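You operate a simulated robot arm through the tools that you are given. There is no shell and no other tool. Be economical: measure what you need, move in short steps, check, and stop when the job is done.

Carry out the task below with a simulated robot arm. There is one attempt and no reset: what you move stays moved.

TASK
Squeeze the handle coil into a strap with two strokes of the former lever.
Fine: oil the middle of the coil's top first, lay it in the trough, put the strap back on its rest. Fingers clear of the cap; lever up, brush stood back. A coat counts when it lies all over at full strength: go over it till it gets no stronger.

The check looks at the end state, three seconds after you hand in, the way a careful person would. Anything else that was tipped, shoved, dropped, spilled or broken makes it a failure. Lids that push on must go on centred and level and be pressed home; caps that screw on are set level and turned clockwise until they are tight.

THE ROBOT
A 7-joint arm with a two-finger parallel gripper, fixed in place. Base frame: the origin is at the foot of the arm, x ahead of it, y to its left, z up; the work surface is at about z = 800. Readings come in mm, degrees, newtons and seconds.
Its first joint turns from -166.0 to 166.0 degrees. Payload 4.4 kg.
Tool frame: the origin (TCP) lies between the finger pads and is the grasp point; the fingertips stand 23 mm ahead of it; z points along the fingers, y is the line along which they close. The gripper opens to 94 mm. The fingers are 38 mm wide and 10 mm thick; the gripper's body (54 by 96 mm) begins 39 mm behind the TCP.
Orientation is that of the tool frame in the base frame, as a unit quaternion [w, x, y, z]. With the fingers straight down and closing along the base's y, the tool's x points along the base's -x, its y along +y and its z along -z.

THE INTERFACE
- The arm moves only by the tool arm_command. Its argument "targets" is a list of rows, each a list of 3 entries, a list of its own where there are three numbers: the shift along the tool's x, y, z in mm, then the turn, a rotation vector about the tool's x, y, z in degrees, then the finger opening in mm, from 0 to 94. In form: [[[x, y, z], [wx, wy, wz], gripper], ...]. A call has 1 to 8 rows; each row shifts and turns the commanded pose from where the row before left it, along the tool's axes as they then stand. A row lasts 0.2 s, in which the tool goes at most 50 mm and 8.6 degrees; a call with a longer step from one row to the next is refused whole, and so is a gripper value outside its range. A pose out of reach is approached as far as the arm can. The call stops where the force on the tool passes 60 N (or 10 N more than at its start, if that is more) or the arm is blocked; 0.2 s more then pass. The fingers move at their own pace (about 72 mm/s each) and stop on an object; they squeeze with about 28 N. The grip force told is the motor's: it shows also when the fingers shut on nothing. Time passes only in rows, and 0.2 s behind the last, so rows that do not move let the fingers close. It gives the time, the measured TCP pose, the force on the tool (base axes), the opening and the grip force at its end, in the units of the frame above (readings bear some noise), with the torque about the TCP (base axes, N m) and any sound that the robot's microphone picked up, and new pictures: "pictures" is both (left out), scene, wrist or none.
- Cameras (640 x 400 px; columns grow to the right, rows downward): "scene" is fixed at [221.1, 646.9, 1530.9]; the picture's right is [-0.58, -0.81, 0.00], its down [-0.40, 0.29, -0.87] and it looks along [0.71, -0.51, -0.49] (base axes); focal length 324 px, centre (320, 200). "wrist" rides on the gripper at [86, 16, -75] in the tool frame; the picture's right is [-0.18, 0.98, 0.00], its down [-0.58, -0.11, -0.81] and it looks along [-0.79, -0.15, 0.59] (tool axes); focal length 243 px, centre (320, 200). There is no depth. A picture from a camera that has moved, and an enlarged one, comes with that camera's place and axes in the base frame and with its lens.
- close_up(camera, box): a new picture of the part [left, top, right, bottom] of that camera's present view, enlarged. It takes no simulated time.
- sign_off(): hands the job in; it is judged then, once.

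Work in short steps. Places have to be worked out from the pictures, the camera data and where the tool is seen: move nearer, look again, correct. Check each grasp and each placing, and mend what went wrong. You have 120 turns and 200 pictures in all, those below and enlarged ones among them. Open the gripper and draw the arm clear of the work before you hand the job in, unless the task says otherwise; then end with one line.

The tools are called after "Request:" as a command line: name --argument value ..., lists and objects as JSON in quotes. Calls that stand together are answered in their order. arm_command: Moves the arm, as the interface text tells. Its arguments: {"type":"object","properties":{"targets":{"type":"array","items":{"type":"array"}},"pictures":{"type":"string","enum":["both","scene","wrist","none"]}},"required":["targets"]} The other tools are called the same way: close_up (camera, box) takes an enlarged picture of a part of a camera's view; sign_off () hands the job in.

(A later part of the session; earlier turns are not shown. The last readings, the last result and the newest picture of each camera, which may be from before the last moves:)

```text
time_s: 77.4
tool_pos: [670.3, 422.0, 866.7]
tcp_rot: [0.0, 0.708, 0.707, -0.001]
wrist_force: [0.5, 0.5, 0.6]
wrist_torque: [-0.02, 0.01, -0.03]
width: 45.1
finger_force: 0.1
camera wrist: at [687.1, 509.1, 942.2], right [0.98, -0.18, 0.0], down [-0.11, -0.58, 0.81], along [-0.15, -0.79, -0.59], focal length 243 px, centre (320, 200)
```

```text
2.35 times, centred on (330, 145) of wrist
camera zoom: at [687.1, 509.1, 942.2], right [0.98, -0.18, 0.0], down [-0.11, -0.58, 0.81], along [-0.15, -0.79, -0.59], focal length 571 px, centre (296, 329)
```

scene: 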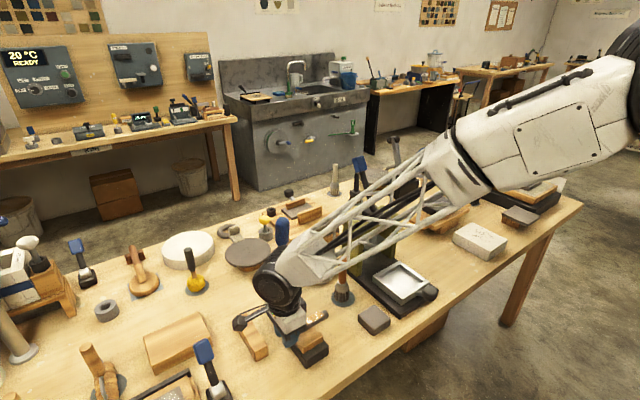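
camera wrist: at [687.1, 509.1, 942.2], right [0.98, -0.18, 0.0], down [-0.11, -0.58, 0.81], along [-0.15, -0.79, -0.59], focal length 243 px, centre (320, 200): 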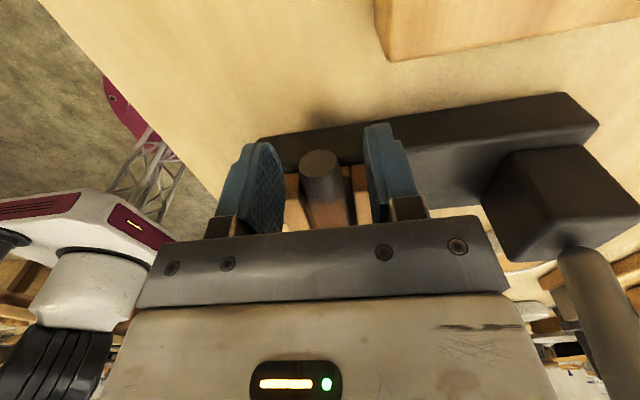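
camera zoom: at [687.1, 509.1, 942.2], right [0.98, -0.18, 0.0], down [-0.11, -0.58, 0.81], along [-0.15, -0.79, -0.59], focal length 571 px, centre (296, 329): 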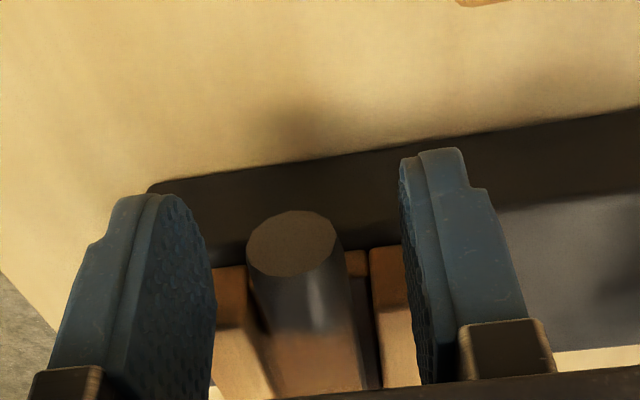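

The coil lies in the trough, centred (x≈671). I raise the hand and back away toward -x to inspect.

Request:
arm_command --targets '[[[0, 0, -30], [0, 0, 0], 60], [[0, 0, -40], [0, 0, 0], 60], [[0, 0, -40], [0, 0, 0], 60], [[0, -45, 0], [0, 0, 0], 60], [[0, -45, 0], [0, 0, 0], 60], [[0, -45, 0], [0, 0, 0], 60], [[0, -45, 0], [0, 0, 0], 60], [[0, 0, 0], [0, 0, 0], 60]]' --pictures "scene"

Request:
close_up --camera "scene" --box '[250, 200, 350, 370]'

Request:
close_up --camera "scene" --box '[270, 290, 350, 370]'

```text
time_s: 79.2
tool_pos: [490.0, 422.7, 978.3]
tcp_rot: [0.0, 0.707, 0.707, 0.0]
wrist_force: [-0.5, 1.2, 0.2]
wrist_torque: [0.03, -0.02, -0.01]
width: 60.1
finger_force: 0.1
```

scene: 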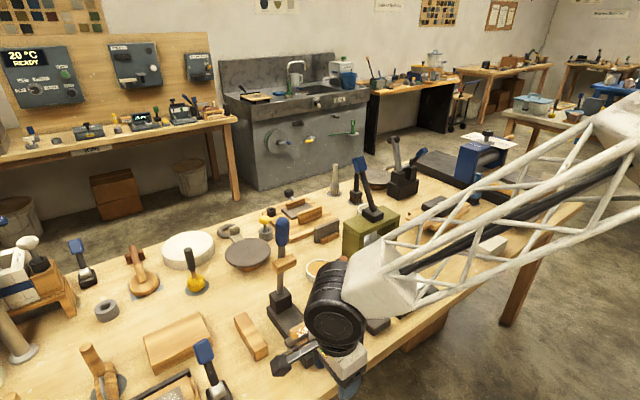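

```text
2.35 times, centred on (300, 285) of scene
camera zoom: at [221.1, 646.9, 1530.9], right [-0.58, -0.81, 0.0], down [-0.4, 0.29, -0.87], along [0.71, -0.51, -0.49], focal length 762 px, centre (367, 0)
```

zoom: 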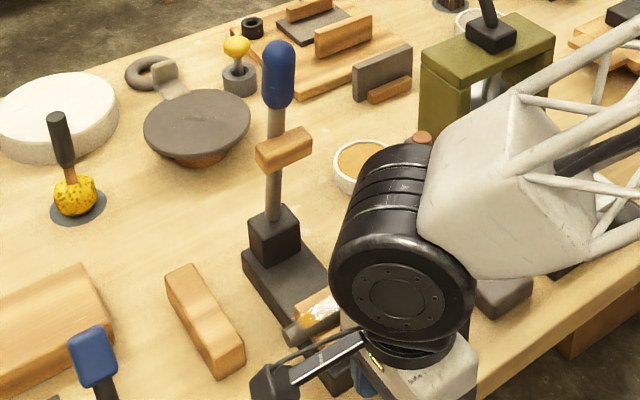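

```text
5.00 times, centred on (310, 330) of scene
camera zoom: at [221.1, 646.9, 1530.9], right [-0.58, -0.81, 0.0], down [-0.4, 0.29, -0.87], along [0.71, -0.51, -0.49], focal length 1619 px, centre (370, -450)
```

zoom: 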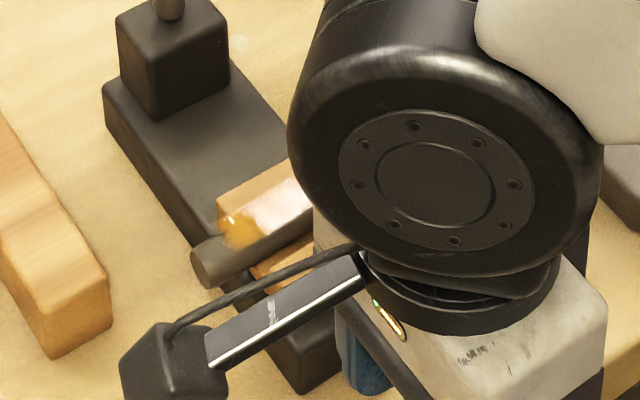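

I go up to a high side-on viewpoint (camera on +y looking to -y) to measure the lever's knob, cap and pivot.

Request:
arm_command --targets '[[[17, 31, -34], [0, 0, 0], 60], [[17, 31, -34], [0, 0, 0], 60], [[17, 31, -34], [0, 0, 0], 60], [[17, 31, -34], [0, 0, 0], 60], [[17, 31, -34], [0, 0, 0], 60], [[17, 31, -34], [0, 0, 0], 60], [[17, 31, -34], [0, 0, 0], 60], [[17, 31, -34], [0, 0, 0], 60]]' --pictures "both"

Request:
close_up --camera "scene" --box '[270, 290, 350, 370]'

```text
time_s: 81.0
tool_pos: [740.3, 557.6, 1249.0]
tcp_rot: [0.0, 0.708, 0.707, 0.0]
wrist_force: [0.4, 0.6, 0.1]
wrist_torque: [-0.02, 0.02, 0.01]
width: 60.1
finger_force: 0.2
camera wrist: at [755.9, 644.1, 1323.8], right [0.98, -0.18, 0.0], down [-0.11, -0.58, 0.81], along [-0.15, -0.79, -0.59], focal length 243 px, centre (320, 200)
```

scene: 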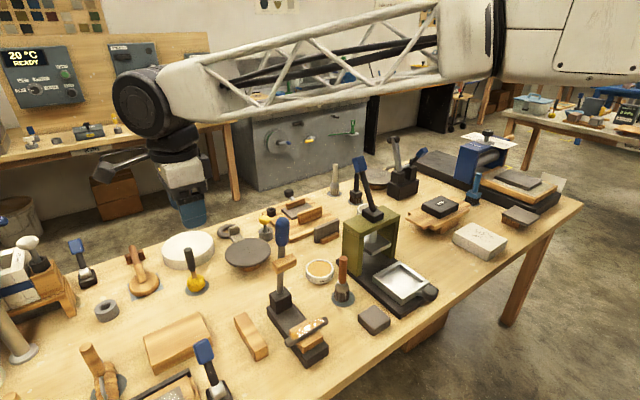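
wrist: 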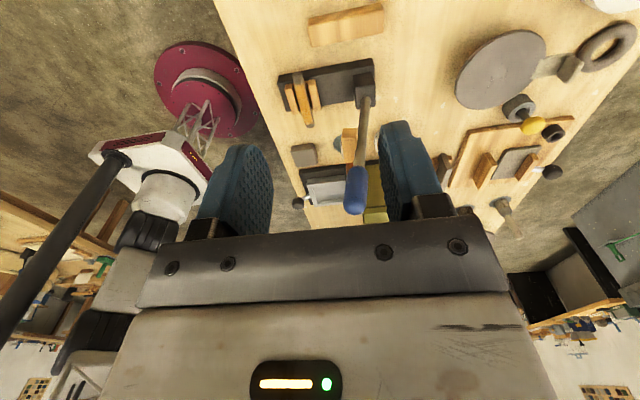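

```text
5.00 times, centred on (310, 330) of scene
camera zoom: at [221.1, 646.9, 1530.9], right [-0.58, -0.81, 0.0], down [-0.4, 0.29, -0.87], along [0.71, -0.51, -0.49], focal length 1619 px, centre (370, -450)
```

zoom: 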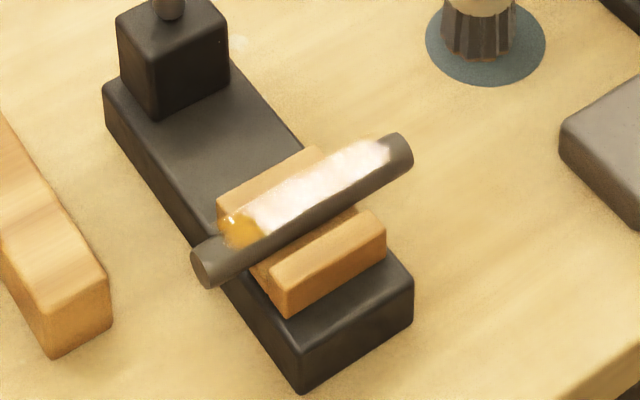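

The coil lies well in the trough. I enlarge the wrist view to measure the lever.

Request:
close_up --camera "wrist" --box '[260, 40, 420, 220]'

```text
2.22 times, centred on (340, 130) of wrist
camera zoom: at [755.9, 644.1, 1323.8], right [0.98, -0.18, 0.0], down [-0.11, -0.58, 0.81], along [-0.15, -0.79, -0.59], focal length 539 px, centre (276, 356)
```

zoom: 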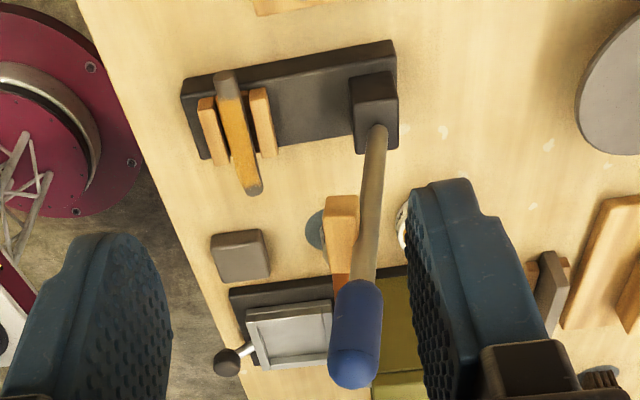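

Lever leans ~10° toward −x: knob from (762, 1066) to (752, 1147), dia 32, cap at z≈1014, pivot about (798, ~872). I turn the gripper back so it closes along y, then go above the knob.

Request:
arm_command --targets '[[[0, 0, 0], [0, 0, -8.2], 94], [[0, 0, 0], [0, 0, -8.2], 94], [[0, 0, 0], [0, 0, -8.2], 94], [[0, 0, 0], [0, 0, -8.2], 94], [[0, 0, 0], [0, 0, -8.2], 94], [[0, 0, 0], [0, 0, -8.2], 94], [[0, 0, 0], [0, 0, -8.2], 94], [[0, 0, 0], [0, 0, -8.2], 94]]' --pictures "none"

Request:
arm_command --targets "[[[0, 0, 0], [0, 0, -8.2], 94], [[0, 0, 0], [0, 0, -8.2], 94], [[0, 0, 0], [0, 0, -8], [94][0]], [[20, -45, 0], [0, 0, 0], 94], [[20, -45, 0], [0, 0, 0], 94], [[20, -45, 0], [0, 0, 0], 94], [[20, -45, 0], [0, 0, 0], 94], [[0, 0, 0], [0, 0, 0], 94]]" --pictures "wrist"

```text
time_s: 82.8
tool_pos: [739.1, 558.8, 1247.2]
tcp_rot: [0.0, 0.211, 0.978, 0.0]
wrist_force: [0.3, 0.2, 1.0]
wrist_torque: [0.01, 0.02, 0.0]
width: 93.8
finger_force: 0.1
```

```text
refused: the rows could not be read
```

Request:
arm_command --targets '[[[0, 0, 0], [0, 0, -8.2], 94], [[0, 0, 0], [0, 0, -8.2], 94], [[0, 0, 0], [0, 0, -8], 94], [[20, -45, 0], [0, 0, 0], 94], [[20, -45, 0], [0, 0, 0], 94], [[20, -45, 0], [0, 0, 0], 94], [[20, -45, 0], [0, 0, 0], 94], [[0, 0, 0], [0, 0, 0], 94]]' --pictures "wrist"

Request:
close_up --camera "wrist" --box '[240, 20, 420, 220]'

```text
time_s: 84.6
tool_pos: [659.1, 377.6, 1248.5]
tcp_rot: [0.0, 0.0, 1.0, 0.0]
wrist_force: [0.1, 0.4, -1.0]
wrist_torque: [0.01, 0.0, 0.0]
width: 94.1
finger_force: 0.1
camera wrist: at [571.6, 394.1, 1323.8], right [0.18, 0.98, 0.0], down [0.58, -0.11, 0.81], along [0.79, -0.15, -0.59], focal length 243 px, centre (320, 200)
```

wrist: 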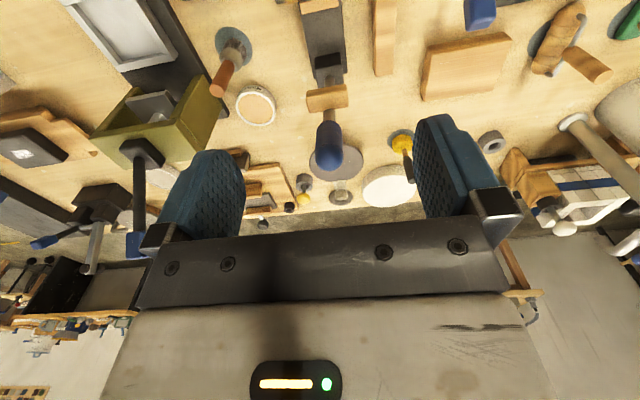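

```text
2.00 times, centred on (330, 120) of wrist
camera zoom: at [571.6, 394.1, 1323.8], right [0.18, 0.98, 0.0], down [0.58, -0.11, 0.81], along [0.79, -0.15, -0.59], focal length 485 px, centre (300, 360)
```

zoom: 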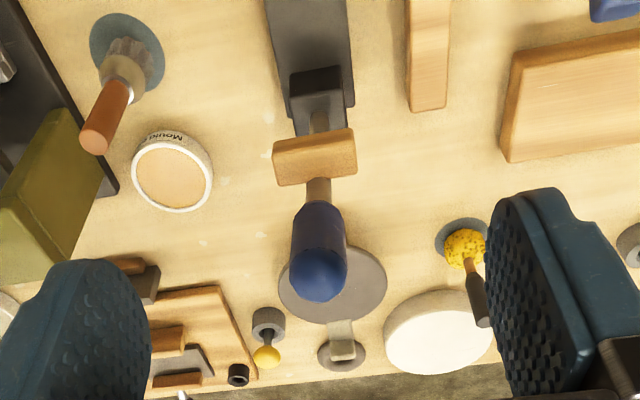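

Knob is at y≈370, top ≈1140. I move above it and descend around it (TCP z≈1115).

Request:
arm_command --targets '[[[-48, -4, 0], [0, 0, 0], 94], [[-49, -3.5, 0], [0, 0, 0], 94], [[0, 0, 45], [0, 0, 0], 94], [[0, 0, 45], [0, 0, 0], 94], [[0, 0, 30], [0, 0, 0], 94], [[0, 0, 0], [0, 0, 0], 94]]' --pictures "both"

Request:
close_up --camera "scene" --box '[230, 170, 340, 330]'

```text
time_s: 86.0
tool_pos: [755.0, 371.2, 1127.7]
tcp_rot: [-0.001, 0.0, 1.0, 0.0]
wrist_force: [0.3, -0.3, 0.0]
wrist_torque: [-0.01, 0.02, 0.0]
width: 93.7
finger_force: 0.0
camera wrist: at [668.5, 388.4, 1203.2], right [0.18, 0.98, 0.0], down [0.58, -0.11, 0.81], along [0.79, -0.15, -0.59], focal length 243 px, centre (320, 200)
```

scene: 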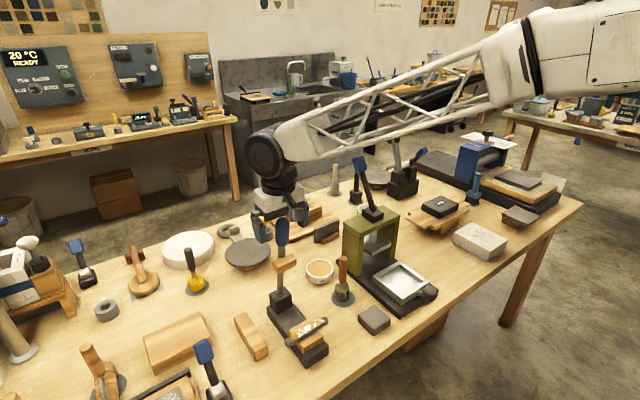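
wrist: 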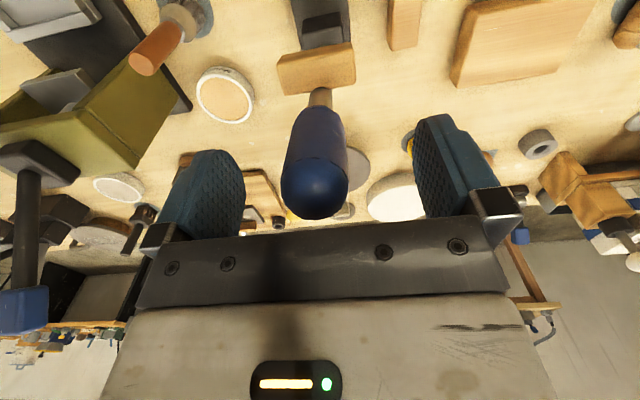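

```text
2.50 times, centred on (285, 250) of scene
camera zoom: at [221.1, 646.9, 1530.9], right [-0.58, -0.81, 0.0], down [-0.4, 0.29, -0.87], along [0.71, -0.51, -0.49], focal length 810 px, centre (408, 75)
```

zoom: 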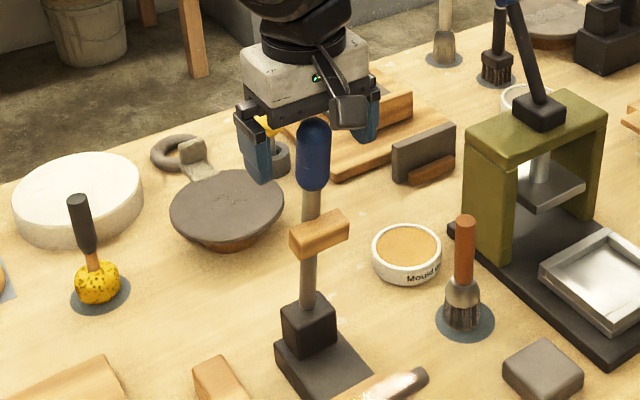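

The knob's rounded top is right at the TCP. I go 12 mm lower and close on it.

Request:
arm_command --targets '[[[-2, -1, 12], [0, 0, 0], 94], [[0, 0, 0], [0, 0, 0], 40], [[0, 0, 0], [0, 0, 0], 20], [[0, 0, 0], [0, 0, 0], 20], [[0, 0, 0], [0, 0, 0], 20]]' --pictures "wrist"

```text
time_s: 87.2
tool_pos: [757.6, 370.5, 1115.4]
tcp_rot: [0.0, 0.0, 1.0, 0.0]
wrist_force: [-1.8, -15.4, 1.1]
wrist_torque: [-0.05, 0.17, -0.01]
width: 31.3
finger_force: 44.9
camera wrist: at [670.6, 386.3, 1191.6], right [0.18, 0.98, 0.0], down [0.58, -0.11, 0.81], along [0.79, -0.15, -0.59], focal length 243 px, centre (320, 200)
```

wrist: 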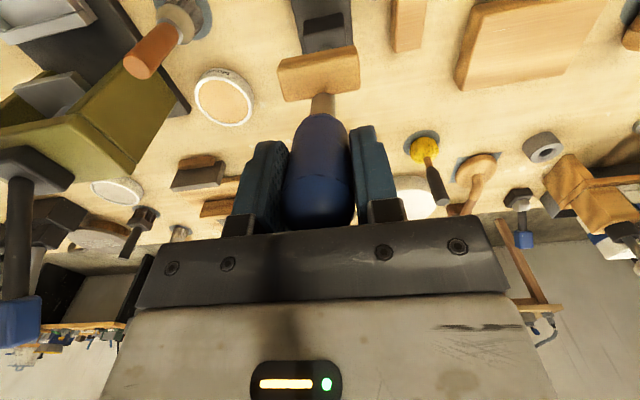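

Gripped (31.3 mm). I begin the swing along an arc about pivot ≈(798, 872), radius ≈246, first to ~30° and check the forces.

Request:
arm_command --targets '[[[12, -1, 2.6], [0, 0, 0], 20], [[11.3, 0, 3.2], [0, 0, 0], 20], [[20.4, 0, 6.4], [0, 0, 0], 20], [[19.9, 0, 8.2], [0, 0, 0], 20], [[19, 0, 10], [0, 0, 0], 20], [[0, 0, 0], [0, 0, 0], 20]]' --pictures "scene"

```text
time_s: 88.6
tool_pos: [676.0, 369.4, 1086.4]
tcp_rot: [0.0, 0.001, 1.0, 0.0]
wrist_force: [7.4, 31.0, -2.0]
wrist_torque: [-0.06, -1.22, -0.02]
width: 31.7
finger_force: 45.3
```

scene: 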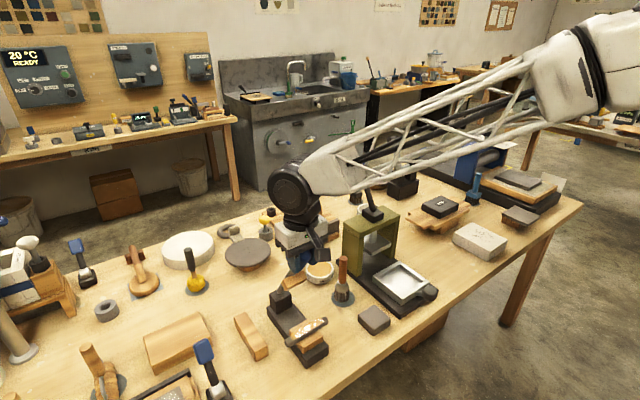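

Lever follows. I correct y by +0.7 mm and continue the arc to ~70°.

Request:
arm_command --targets '[[[28.4, 0.7, 19.1], [0, 0, 0], 20], [[25.6, 0, 23], [0, 0, 0], 20], [[22, 0, 26.3], [0, 0, 0], 20], [[18.2, 0, 29.1], [0, 0, 0], 20], [[0, 0, 0], [0, 0, 0], 20]]' --pictures "scene"

Request:
close_up --camera "scene" --box '[240, 220, 380, 360]'

```text
time_s: 89.8
tool_pos: [581.1, 369.9, 988.8]
tcp_rot: [0.001, 0.0, 1.0, 0.0]
wrist_force: [17.6, 8.8, -1.3]
wrist_torque: [0.03, -1.17, 0.04]
width: 31.4
finger_force: 44.4
```

scene: 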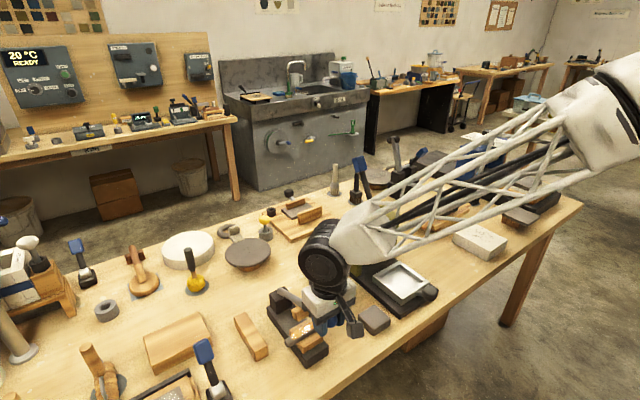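

```text
2.86 times, centred on (310, 290) of scene
camera zoom: at [221.1, 646.9, 1530.9], right [-0.58, -0.81, 0.0], down [-0.4, 0.29, -0.87], along [0.71, -0.51, -0.49], focal length 925 px, centre (349, -57)
```

zoom: 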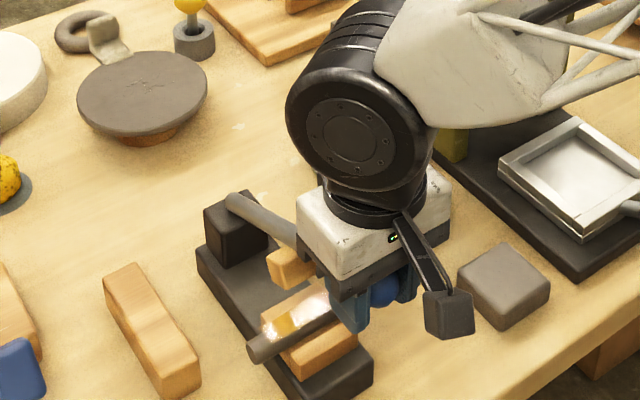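

At ~62°, with Fx +18 showing my radius is slightly long. I shorten it by 4 mm and go on to ~76°.

Request:
arm_command --targets '[[[5, 0, 16], [0, 0, 0], 20], [[5, 0, 15.4], [0, 0, 0], 20], [[4, 0, 12.3], [0, 0, 0], 20], [[3.5, 0, 12.3], [0, 0, 0], 20], [[0, 0, 0], [0, 0, 0], 20]]' --pictures "none"

Request:
close_up --camera "scene" --box '[240, 240, 380, 370]'

```text
time_s: 91.0
tool_pos: [564.5, 370.1, 933.1]
tcp_rot: [0.0, 0.0, 1.0, 0.0]
wrist_force: [22.7, 7.3, -1.4]
wrist_torque: [-0.03, -0.55, 0.0]
width: 31.4
finger_force: 44.7
```

```text
3.08 times, centred on (310, 305) of scene
camera zoom: at [221.1, 646.9, 1530.9], right [-0.58, -0.81, 0.0], down [-0.4, 0.29, -0.87], along [0.71, -0.51, -0.49], focal length 996 px, centre (351, -123)
```

zoom: 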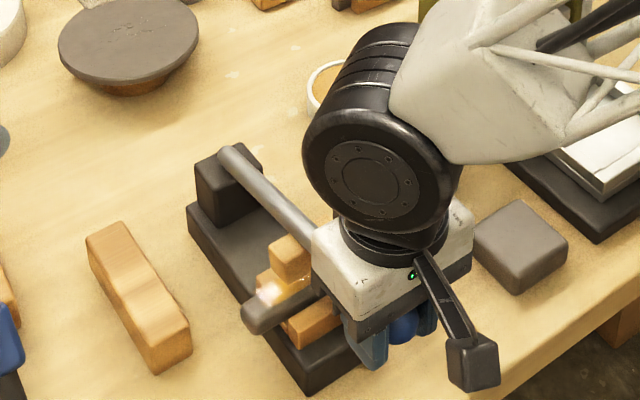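

The cap is about to meet the coil. I continue down in smaller steps with a bit of slack in x.

Request:
arm_command --targets '[[[-1, 0, 8], [0, 0, 0], 20], [[0, 0, 8], [0, 0, 0], 20], [[0, 0, 0], [0, 0, 0], 20]]' --pictures "none"

Request:
close_up --camera "scene" --box '[260, 260, 360, 360]'

```text
time_s: 91.8
tool_pos: [562.9, 370.4, 916.3]
tcp_rot: [-0.001, 0.0, 1.0, 0.001]
wrist_force: [-31.9, 16.0, 2.7]
wrist_torque: [-0.06, -0.14, 0.18]
width: 31.1
finger_force: 44.6
```

```text
4.00 times, centred on (310, 310) of scene
camera zoom: at [221.1, 646.9, 1530.9], right [-0.58, -0.81, 0.0], down [-0.4, 0.29, -0.87], along [0.71, -0.51, -0.49], focal length 1295 px, centre (360, -240)
```

zoom: 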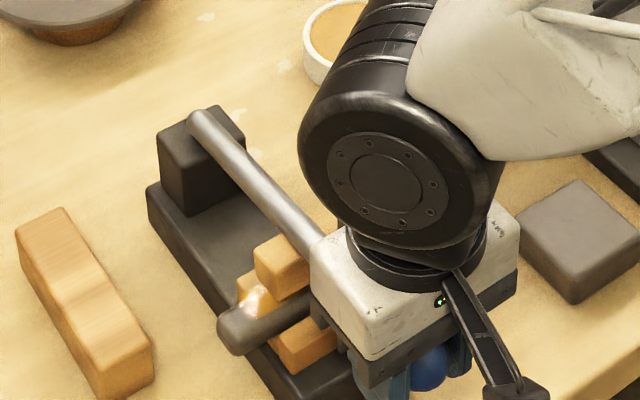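

Fx flipped, so I let the tool move slightly outward while continuing down.

Request:
arm_command --targets '[[[3, 0, 5], [0, 0, 0], 20], [[1, 0, 5], [0, 0, 0], 20], [[0, 0, 0], [0, 0, 0], 20]]' --pictures "none"

Request:
close_up --camera "scene" --box '[260, 260, 360, 360]'

```text
time_s: 92.6
tool_pos: [562.7, 369.7, 907.0]
tcp_rot: [0.0, 0.0, 1.0, 0.001]
wrist_force: [31.4, 13.7, -0.6]
wrist_torque: [-0.03, -0.21, 0.01]
width: 31.6
finger_force: 44.7
```

```text
4.00 times, centred on (310, 310) of scene
camera zoom: at [221.1, 646.9, 1530.9], right [-0.58, -0.81, 0.0], down [-0.4, 0.29, -0.87], along [0.71, -0.51, -0.49], focal length 1295 px, centre (360, -240)
```

zoom: 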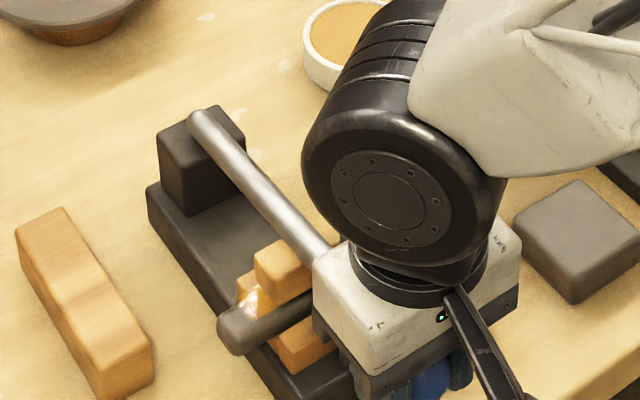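

No vertical resistance yet. I ease x and continue down.

Request:
arm_command --targets '[[[-1.5, 0, 5], [0, 0, 0], 20], [[0, 0, 5], [0, 0, 0], 20], [[0, 0, 0], [0, 0, 0], 20]]' --pictures "none"

Request:
arm_command --targets '[[[0, 0, 4], [0, 0, 0], 20], [[0, 0, 4], [0, 0, 0], 20], [[0, 0, 0], [0, 0, 0], 20]]' --pictures "none"

Request:
close_up --camera "scene" --box '[260, 260, 360, 360]'

```text
time_s: 93.4
tool_pos: [561.5, 369.8, 896.1]
tcp_rot: [-0.001, 0.0, 1.0, 0.0]
wrist_force: [-19.8, 20.2, 2.3]
wrist_torque: [-0.11, -0.56, 0.18]
width: 31.2
finger_force: 44.5
```

```text
time_s: 94.2
tool_pos: [561.8, 370.0, 890.2]
tcp_rot: [0.001, 0.001, 1.0, 0.001]
wrist_force: [-22.2, 8.3, 22.9]
wrist_torque: [0.02, -0.39, 0.07]
width: 31.3
finger_force: 45.1
```

```text
4.00 times, centred on (310, 310) of scene
camera zoom: at [221.1, 646.9, 1530.9], right [-0.58, -0.81, 0.0], down [-0.4, 0.29, -0.87], along [0.71, -0.51, -0.49], focal length 1295 px, centre (360, -240)
```

zoom: 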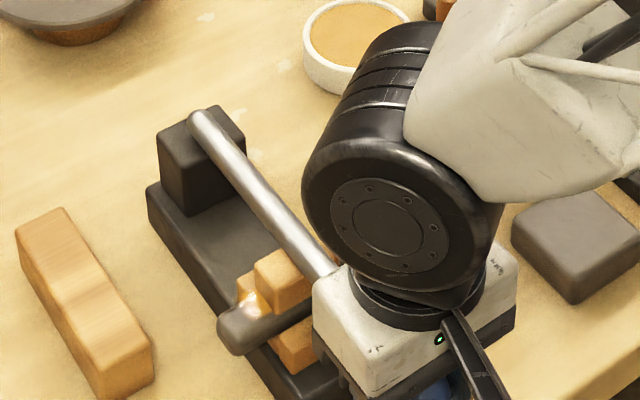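

Contact with the coil (Fz ≈ 23 N). I press on.

Request:
arm_command --targets '[[[0.5, 0, 3], [0, 0, 0], 20], [[0, 0, 3], [0, 0, 0], 20], [[0, 0, 0], [0, 0, 0], 20]]' --pictures "none"

Request:
arm_command --targets '[[[0, 0, 3], [0, 0, 0], 20], [[0, 0, 3], [0, 0, 0], 20], [[0, 0, 0], [0, 0, 0], 20]]' --pictures "none"

Request:
close_up --camera "scene" --box '[260, 260, 360, 360]'

```text
time_s: 95.0
tool_pos: [563.5, 370.1, 885.5]
tcp_rot: [0.002, 0.001, 1.0, 0.0]
wrist_force: [16.0, -2.6, 32.8]
wrist_torque: [-0.02, -0.19, -0.2]
width: 31.4
finger_force: 44.9
```

```text
time_s: 95.8
tool_pos: [561.3, 370.4, 877.2]
tcp_rot: [0.0, -0.001, 1.0, -0.001]
wrist_force: [-6.5, 10.0, 30.8]
wrist_torque: [-0.18, -0.15, 0.09]
width: 31.3
finger_force: 45.4
```

```text
4.00 times, centred on (310, 310) of scene
camera zoom: at [221.1, 646.9, 1530.9], right [-0.58, -0.81, 0.0], down [-0.4, 0.29, -0.87], along [0.71, -0.51, -0.49], focal length 1295 px, centre (360, -240)
```

zoom: 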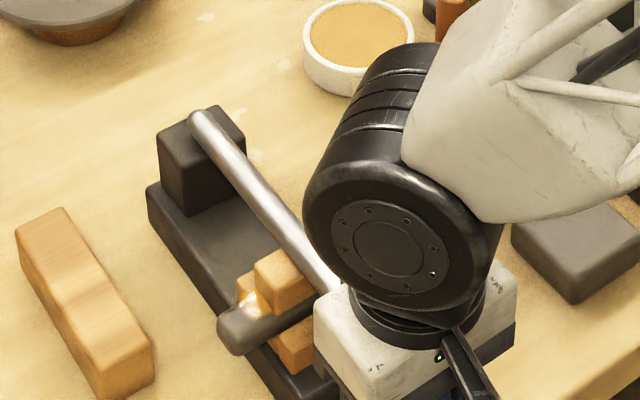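

The lever stays put while the fingers slide down the knob (~30 N friction). I continue down so that the palm bears on the knob and pushes the lever.

Request:
arm_command --targets '[[[0, 0, 4], [0, 0, 0], 20], [[0, 0, 3], [0, 0, 0], 20], [[0, 0, 0], [0, 0, 0], 20]]' --pictures "none"

Request:
arm_command --targets '[[[0, 0, 3], [0, 0, 0], 20], [[0, 0, 3], [0, 0, 0], 20], [[0, 0, 0], [0, 0, 0], 20]]' --pictures "none"

Request:
close_up --camera "scene" --box '[260, 260, 360, 360]'

```text
time_s: 96.6
tool_pos: [561.9, 368.9, 870.5]
tcp_rot: [0.001, 0.0, 1.0, 0.001]
wrist_force: [-4.1, 7.2, 37.8]
wrist_torque: [-0.15, -0.68, 0.05]
width: 31.2
finger_force: 45.0
```

```text
time_s: 97.0
tool_pos: [562.7, 369.5, 870.9]
tcp_rot: [0.002, -0.001, 1.0, 0.002]
wrist_force: [-23.1, -11.4, 28.1]
wrist_torque: [0.21, -0.84, -0.17]
width: 31.3
finger_force: 44.9
stopped in row 2: the force on the tool passed its limit at 66 N (the readings are from after the stop); the commanded pose is now the measured one
```

```text
4.00 times, centred on (310, 310) of scene
camera zoom: at [221.1, 646.9, 1530.9], right [-0.58, -0.81, 0.0], down [-0.4, 0.29, -0.87], along [0.71, -0.51, -0.49], focal length 1295 px, centre (360, -240)
```

zoom: 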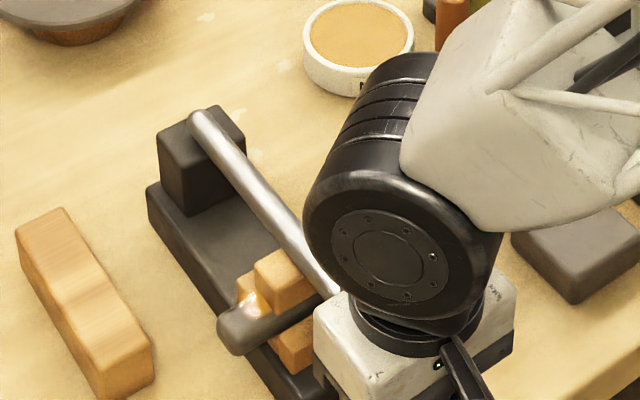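

Palm is just reaching the knob. I push a little further against the resistance, watching for motion or sound.

Request:
arm_command --targets '[[[0.5, 0, 1.5], [0, 0, 0], 20], [[0, 0, 0], [0, 0, 0], 20], [[0, 0, 0], [0, 0, 0], 20]]' --pictures "none"

Request:
arm_command --targets '[[[0, 0, 1.5], [0, 0, 0], 20], [[0, 0, 0], [0, 0, 0], 20], [[0, 0, 0], [0, 0, 0], 20]]' --pictures "wrist"

```text
time_s: 97.5
tool_pos: [562.2, 370.4, 869.9]
tcp_rot: [0.003, 0.0, 1.0, 0.001]
wrist_force: [-21.3, -15.6, 27.0]
wrist_torque: [0.29, -0.68, -0.15]
width: 31.0
finger_force: 45.8
stopped in row 2: the force on the tool passed its limit at 62 N (the readings are from after the stop); the commanded pose is now the measured one
```

```text
time_s: 97.9
tool_pos: [563.7, 370.5, 871.2]
tcp_rot: [0.004, 0.0, 1.0, 0.002]
wrist_force: [-21.4, -15.4, 26.2]
wrist_torque: [0.24, -0.57, -0.17]
width: 31.2
finger_force: 45.1
stopped in row 2: the force on the tool passed its limit at 61 N (the readings are from after the stop); the commanded pose is now the measured one
camera wrist: at [475.4, 386.2, 945.4], right [0.18, 0.98, 0.01], down [0.58, -0.11, 0.81], along [0.8, -0.15, -0.59], focal length 243 px, centre (320, 200)
```

wrist: 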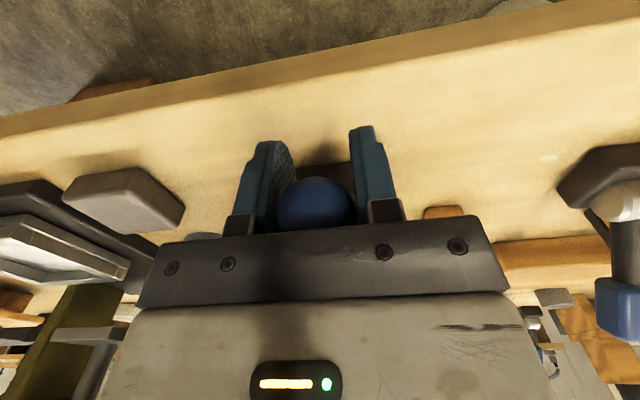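

The palm presses the knob with ~60 N and nothing yields: perhaps the end of the stroke. I look closely at the cap and coil.

Request:
close_up --camera "scene" --box '[300, 320, 330, 350]'

Request:
close_up --camera "scene" --box '[290, 280, 350, 360]'

```text
13.33 times, centred on (315, 335) of scene
camera zoom: at [221.1, 646.9, 1530.9], right [-0.58, -0.81, 0.0], down [-0.4, 0.29, -0.87], along [0.71, -0.51, -0.49], focal length 4317 px, centre (387, -1600)
```

zoom: 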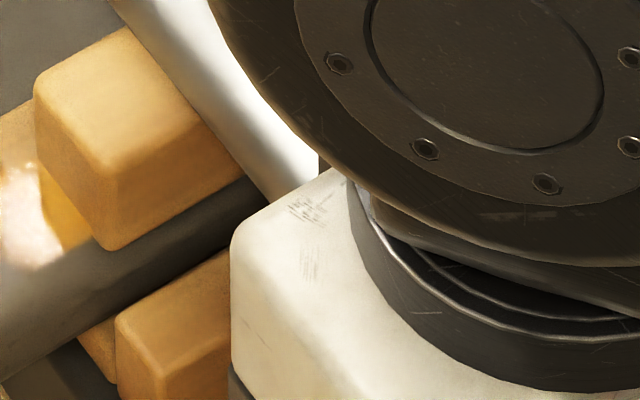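

```text
5.00 times, centred on (320, 320) of scene
camera zoom: at [221.1, 646.9, 1530.9], right [-0.58, -0.81, 0.0], down [-0.4, 0.29, -0.87], along [0.71, -0.51, -0.49], focal length 1619 px, centre (320, -400)
```

zoom: 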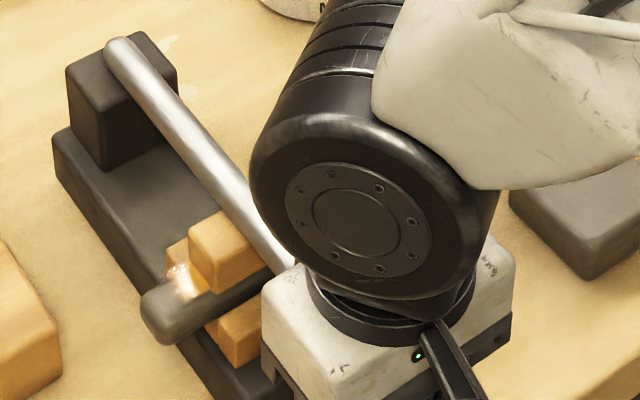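

The cap is pressed on the coil. I open, rise to centre the fingers on the knob again, and regrip for the return swing.

Request:
arm_command --targets '[[[0, 0, -1], [0, 0, 0], 45], [[0, 0, 0], [0, 0, 0], 50], [[0, 0, -10], [0, 0, 0], 50], [[0, 0, -12], [0, 0, 0], 50], [[0, 0, 0], [0, 0, 0], 50]]' --pictures "wrist"

Request:
close_up --camera "scene" --box '[290, 280, 350, 360]'

```text
time_s: 99.1
tool_pos: [563.5, 370.3, 892.4]
tcp_rot: [0.003, 0.0, 1.0, 0.002]
wrist_force: [-0.9, 0.1, -0.3]
wrist_torque: [0.0, 0.0, 0.01]
width: 49.9
finger_force: 0.1
camera wrist: at [475.9, 386.5, 967.7], right [0.18, 0.98, 0.01], down [0.58, -0.11, 0.81], along [0.8, -0.15, -0.59], focal length 243 px, centre (320, 200)
```

wrist: 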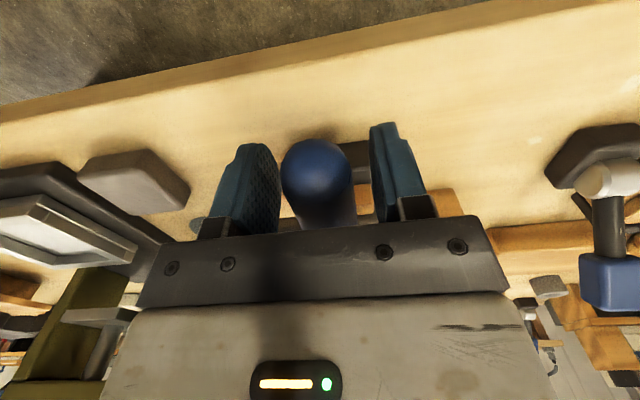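

```text
5.00 times, centred on (320, 320) of scene
camera zoom: at [221.1, 646.9, 1530.9], right [-0.58, -0.81, 0.0], down [-0.4, 0.29, -0.87], along [0.71, -0.51, -0.49], focal length 1619 px, centre (320, -400)
```

zoom: 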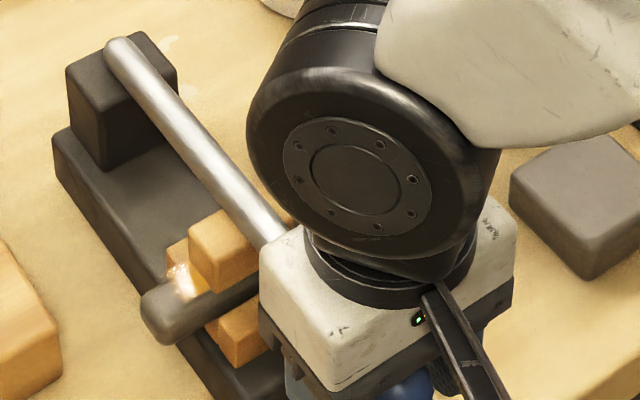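

The knob axis is near z 891 and pivot works out as ≈(798, 886), radius to grip ≈235. I regrip and swing the lever back up.

Request:
arm_command --targets '[[[0, -0.5, 0], [0.2, 0.3, 0], 20], [[0, 0, 0], [0, 0, 0], 20], [[0, 0, 0], [0, 0, 0], 20], [[-3.5, 0, -34.6], [0, 0, 0], 20], [[-7.9, 0, -31.8], [0, 0, 0], 20], [[-12.3, 0, -30.4], [0, 0, 0], 20], [[-16.4, 0, -28.4], [0, 0, 0], 20]]' --pictures "none"

Request:
arm_command --targets '[[[-20.2, 0, -25.8], [0, 0, 0], 20], [[-23.5, 0, -22.8], [0, 0, 0], 20], [[-26.6, 0, -19.3], [0, 0, 0], 20], [[-28.9, 0, -15.4], [0, 0, 0], 20], [[-30.8, 0, -11.2], [0, 0, 0], 20], [[0, 0, 0], [0, 0, 0], 20]]' --pictures "none"

Request:
close_up --camera "scene" --box '[240, 210, 360, 360]'

Request:
close_up --camera "scene" --box '[280, 300, 340, 360]'

```text
time_s: 100.7
tool_pos: [602.9, 370.6, 1018.0]
tcp_rot: [0.001, 0.0, 1.0, 0.0]
wrist_force: [-1.8, 4.9, -6.3]
wrist_torque: [0.16, 1.09, -0.18]
width: 31.7
finger_force: 44.4
```

```text
time_s: 102.1
tool_pos: [733.7, 370.1, 1112.6]
tcp_rot: [0.001, 0.0, 1.0, 0.0]
wrist_force: [-4.8, 11.5, -2.8]
wrist_torque: [-0.05, 1.2, -0.12]
width: 31.7
finger_force: 44.7
```

```text
2.67 times, centred on (300, 285) of scene
camera zoom: at [221.1, 646.9, 1530.9], right [-0.58, -0.81, 0.0], down [-0.4, 0.29, -0.87], along [0.71, -0.51, -0.49], focal length 863 px, centre (373, -27)
```

zoom: 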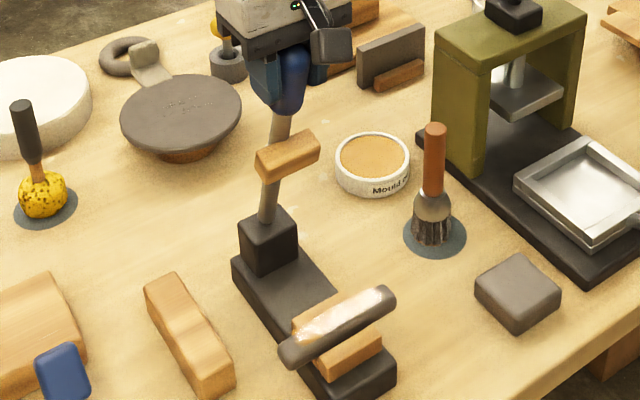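

```text
6.67 times, centred on (310, 330) of scene
camera zoom: at [221.1, 646.9, 1530.9], right [-0.58, -0.81, 0.0], down [-0.4, 0.29, -0.87], along [0.71, -0.51, -0.49], focal length 2158 px, centre (387, -667)
```

zoom: 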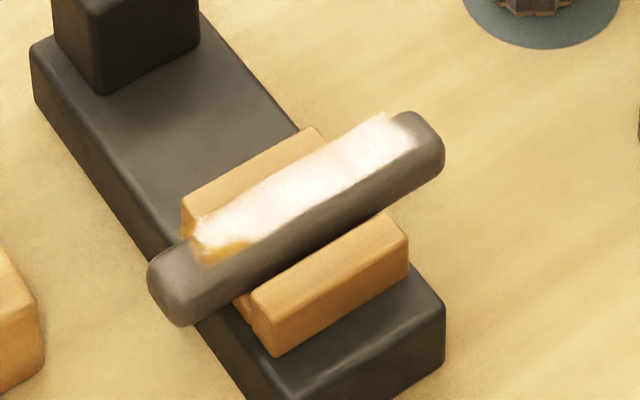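

First stroke worked: the coil is half flattened. I complete the up-stroke to 10°, then swing down for the second stroke.

Request:
arm_command --targets '[[[-23, 0, -5.3], [0, 0, 0], 20], [[0, 0, 0], [0, 0, 0], 20], [[23, 0, 5.3], [0, 0, 0], 20], [[30.8, 0, 11.2], [0, 0, 0], 20], [[28.9, 0, 15.4], [0, 0, 0], 20], [[26.6, 0, 19.3], [0, 0, 0], 20], [[23.5, 0, 22.8], [0, 0, 0], 20], [[20.2, 0, 25.8], [0, 0, 0], 20]]' --pictures "none"

Request:
arm_command --targets '[[[16.4, 0, 28.4], [0, 0, 0], 20], [[12.3, 0, 30.4], [0, 0, 0], 20], [[7.9, 0, 31.8], [0, 0, 0], 20], [[2.5, 0, 20], [0, 0, 0], 20], [[1, 0, 14.6], [0, 0, 0], 20], [[0, 0, 0], [0, 0, 0], 20]]' --pictures "none"

```text
time_s: 103.9
tool_pos: [602.3, 369.8, 1017.1]
tcp_rot: [0.001, 0.0, 1.0, 0.0]
wrist_force: [10.9, 16.7, 0.5]
wrist_torque: [0.06, -1.39, 0.12]
width: 31.7
finger_force: 45.2
```

```text
time_s: 105.3
tool_pos: [563.6, 370.7, 892.7]
tcp_rot: [0.001, 0.0, 1.0, 0.001]
wrist_force: [-3.3, 13.9, 28.1]
wrist_torque: [0.02, -0.76, 0.09]
width: 31.2
finger_force: 45.7
```

Contact again (28 N). I press down until the palm bears and the force reaches about 60 N, as before.

Request:
arm_command --targets '[[[0, 0, 4], [0, 0, 0], 20], [[0, 0, 4], [0, 0, 0], 20], [[0, 0, 4], [0, 0, 0], 20], [[0, 0, 4], [0, 0, 0], 20], [[0, 0, 0], [0, 0, 0], 20]]' --pictures "none"

Request:
arm_command --targets '[[[0, 0, 3], [0, 0, 0], 20], [[0, 0, 3], [0, 0, 0], 20], [[0, 0, 3], [0, 0, 0], 20], [[0, 0, 2], [0, 0, 0], 20], [[0, 0, 2], [0, 0, 0], 20], [[0, 0, 2], [0, 0, 0], 20]]' --pictures "none"

Request:
close_up --camera "scene" --box '[280, 290, 340, 360]'

```text
time_s: 106.5
tool_pos: [563.1, 369.8, 876.3]
tcp_rot: [0.001, 0.0, 1.0, 0.0]
wrist_force: [-1.9, 29.0, 29.9]
wrist_torque: [-0.37, 0.1, 0.17]
width: 31.1
finger_force: 45.4
```

```text
time_s: 107.4
tool_pos: [563.1, 370.9, 869.7]
tcp_rot: [0.003, 0.0, 1.0, 0.001]
wrist_force: [-22.2, -6.1, 26.8]
wrist_torque: [0.12, -0.72, -0.09]
width: 31.4
finger_force: 45.5
stopped in row 4: the force on the tool passed its limit at 65 N (the readings are from after the stop); the commanded pose is now the measured one
```

```text
5.71 times, centred on (310, 325) of scene
camera zoom: at [221.1, 646.9, 1530.9], right [-0.58, -0.81, 0.0], down [-0.4, 0.29, -0.87], along [0.71, -0.51, -0.49], focal length 1850 px, centre (377, -514)
```

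zoom: 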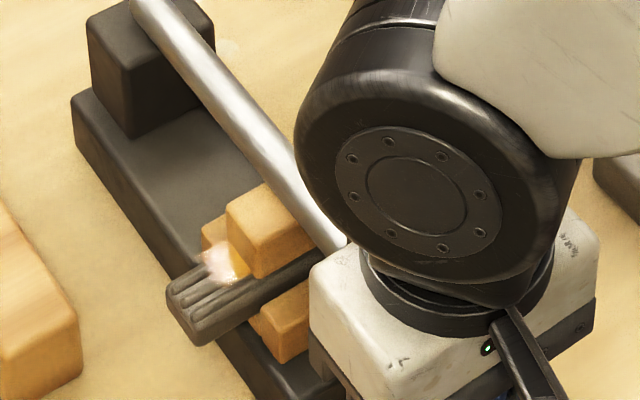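

The coil has become a grooved strap. I regrip at knob height and raise the lever to its upright rest.

Request:
arm_command --targets '[[[0, 0, -1], [0, 0, 0], 45], [[0, 0, 0], [0, 0, 0], 50], [[0, 0, -10], [0, 0, 0], 50], [[0, 0, -12], [0, 0, 0], 50], [[0, -0.5, 0], [0.1, 0.2, 0], 20], [[0, 0, 0], [0, 0, 0], 20], [[0, 0, 0], [0, 0, 0], 20]]' --pictures "none"

Request:
arm_command --targets '[[[-3.5, 0, -34.6], [0, 0, 0], 20], [[-7.9, 0, -31.8], [0, 0, 0], 20], [[-12.3, 0, -30.4], [0, 0, 0], 20], [[-16.4, 0, -28.4], [0, 0, 0], 20], [[-20.2, 0, -25.8], [0, 0, 0], 20], [[-23.5, 0, -22.8], [0, 0, 0], 20], [[-26.6, 0, -19.3], [0, 0, 0], 20], [[-28.9, 0, -15.4], [0, 0, 0], 20]]' --pictures "none"

Request:
arm_command --targets '[[[-15.4, 0, -5.6], [0, 0, 0], 20], [[-15.4, 0, -5.6], [0, 0, 0], 20], [[-12, 0, -2.8], [0, 0, 0], 20], [[-11, 0, -2.5], [0, 0, 0], 20], [[0, 0, 0], [0, 0, 0], 20]]' --pictures "scene"

Request:
close_up --camera "scene" --box '[240, 190, 360, 360]'

```text
time_s: 109.0
tool_pos: [562.6, 370.4, 892.1]
tcp_rot: [0.0, -0.001, 1.0, 0.0]
wrist_force: [-7.5, 6.0, 0.7]
wrist_torque: [-0.04, -0.17, 0.05]
width: 31.0
finger_force: 44.6
```

```text
time_s: 110.8
tool_pos: [702.6, 370.3, 1101.0]
tcp_rot: [0.0, 0.001, 1.0, 0.0]
wrist_force: [-0.7, 27.5, -4.5]
wrist_torque: [0.13, 0.4, -0.11]
width: 32.4
finger_force: 14.1
```

```text
time_s: 112.0
tool_pos: [756.9, 369.6, 1117.2]
tcp_rot: [0.0, -0.001, 1.0, 0.0]
wrist_force: [-7.4, 24.4, 5.8]
wrist_torque: [0.0, 1.36, -0.16]
width: 31.7
finger_force: 45.3
```

scene: 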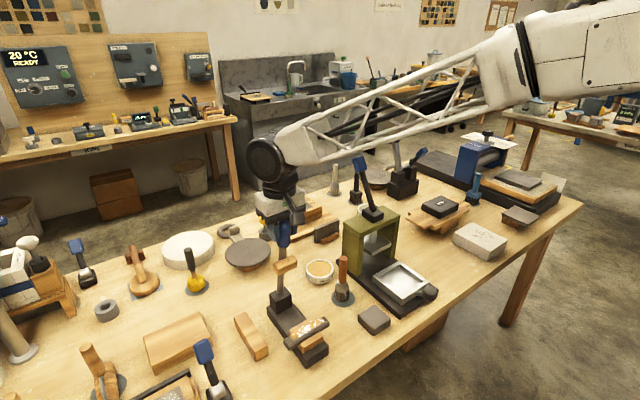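

```text
2.35 times, centred on (300, 275) of scene
camera zoom: at [221.1, 646.9, 1530.9], right [-0.58, -0.81, 0.0], down [-0.4, 0.29, -0.87], along [0.71, -0.51, -0.49], focal length 762 px, centre (367, 24)
```

zoom: 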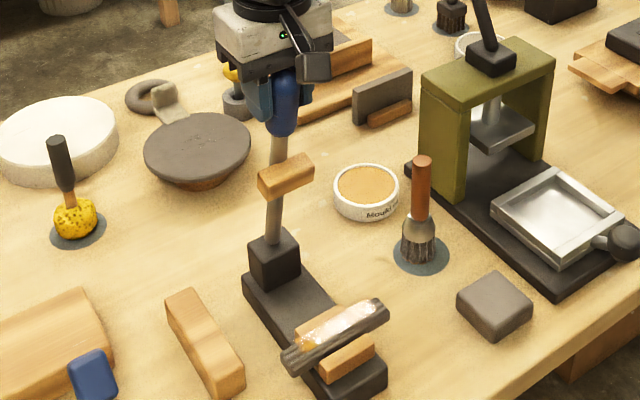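

The lever is back at its starting lean. I release it carefully and check that it stays.

Request:
arm_command --targets '[[[-1.5, 0.5, -0.3], [0, 0, 0], 20], [[0, 0, 0], [0, 0, 0], 36], [[0, 0, 0], [0, 0, 0], 60], [[0, 0, 0], [0, 0, 0], 94], [[0, 0, 0], [0, 0, 0], 94], [[0, 0, 0], [0, 0, 0], 94]]' --pictures "wrist"

Request:
close_up --camera "scene" --box '[240, 190, 360, 360]'

```text
time_s: 113.4
tool_pos: [757.4, 371.3, 1118.6]
tcp_rot: [0.0, 0.0, 1.0, 0.001]
wrist_force: [-0.3, -0.9, -0.2]
wrist_torque: [-0.01, -0.02, 0.01]
width: 93.9
finger_force: 0.1
camera wrist: at [670.9, 386.5, 1193.3], right [0.18, 0.98, 0.0], down [0.58, -0.11, 0.81], along [0.79, -0.15, -0.59], focal length 243 px, centre (320, 200)
```

wrist: 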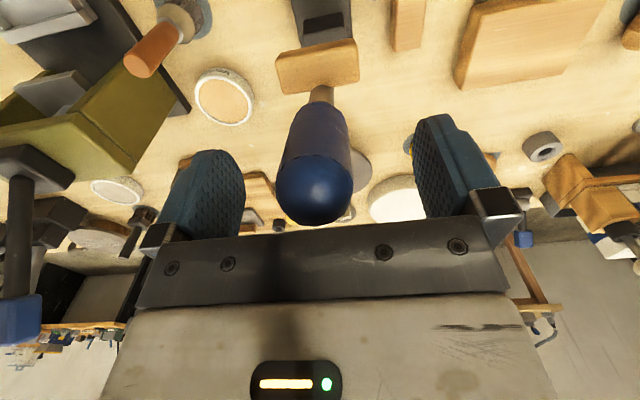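

```text
2.35 times, centred on (300, 275) of scene
camera zoom: at [221.1, 646.9, 1530.9], right [-0.58, -0.81, 0.0], down [-0.4, 0.29, -0.87], along [0.71, -0.51, -0.49], focal length 762 px, centre (367, 24)
```

zoom: 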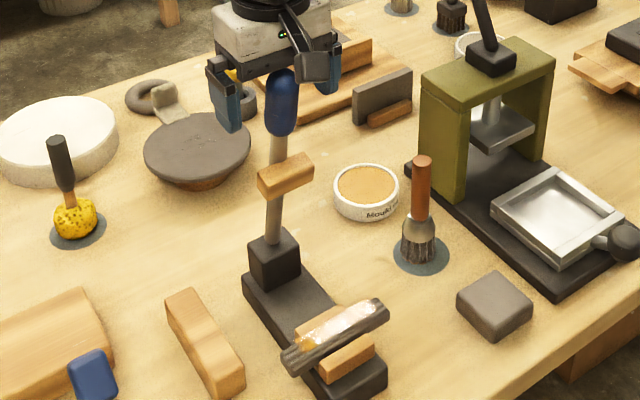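

The lever stays up. I retreat upward, move to the front side, and turn the gripper 90° to pick the strap by its overhanging end.

Request:
arm_command --targets '[[[0, 0, -45], [0, 0, 0], 94], [[0, 0, -40], [0, 0, 0], 94], [[45, 16, 0], [0, 0, 0], 94], [[45, 16, 0], [0, 0, 0], 94], [[45, 16, 0], [0, 0, 0], 94], [[32, 10, 0], [0, 0, 8.2], 94], [[0, 0, 30], [0, 0, 8.2], 94], [[0, 0, 30], [0, 0, 8.2], 94]]' --pictures "none"

Request:
arm_command --targets '[[[0, 0, 30], [0, 0, 8.2], 94], [[0, 0, 30], [0, 0, 8.2], 94], [[0, 0, 30], [0, 0, 8.2], 94], [[0, 0, 30], [0, 0, 8.2], 94], [[0, 0, 30], [0, 0, 8.2], 94], [[0, 0, 0], [0, 0, 8.2], 94], [[0, 0, 0], [0, 0, 8.2], 94], [[0, 0, 0], [0, 0, 8], 94]]' --pictures "wrist"

Request:
close_up --camera "scene" --box '[280, 300, 340, 360]'

```text
time_s: 115.2
tool_pos: [590.8, 426.8, 1142.4]
tcp_rot: [0.0, 0.214, 0.977, 0.001]
wrist_force: [-1.0, -0.1, -0.2]
wrist_torque: [0.04, 0.03, 0.01]
width: 93.7
finger_force: 0.1
```

```text
time_s: 117.0
tool_pos: [590.6, 426.7, 992.8]
tcp_rot: [-0.001, 0.708, 0.706, 0.0]
wrist_force: [-0.1, -0.7, -0.6]
wrist_torque: [0.0, 0.03, -0.04]
width: 94.3
finger_force: 0.1
camera wrist: at [607.0, 514.7, 1068.2], right [0.98, -0.19, 0.0], down [-0.11, -0.58, 0.81], along [-0.15, -0.79, -0.59], focal length 243 px, centre (320, 200)
```

wrist: 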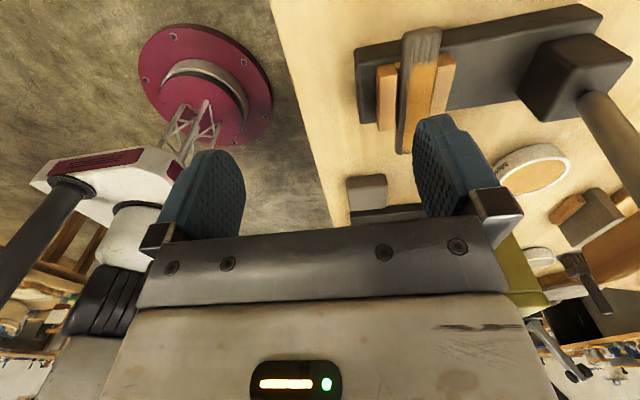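

```text
6.67 times, centred on (310, 330) of scene
camera zoom: at [221.1, 646.9, 1530.9], right [-0.58, -0.81, 0.0], down [-0.4, 0.29, -0.87], along [0.71, -0.51, -0.49], focal length 2158 px, centre (387, -667)
```

zoom: 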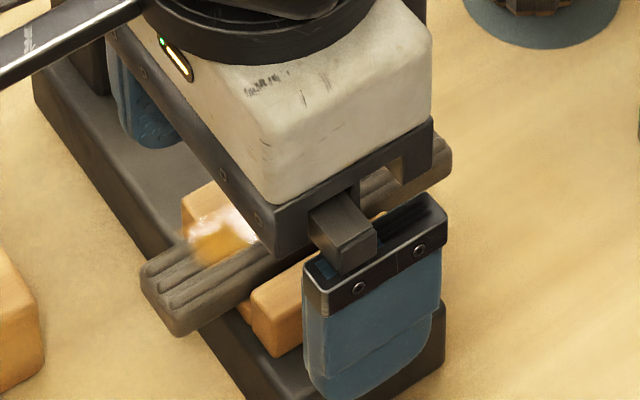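

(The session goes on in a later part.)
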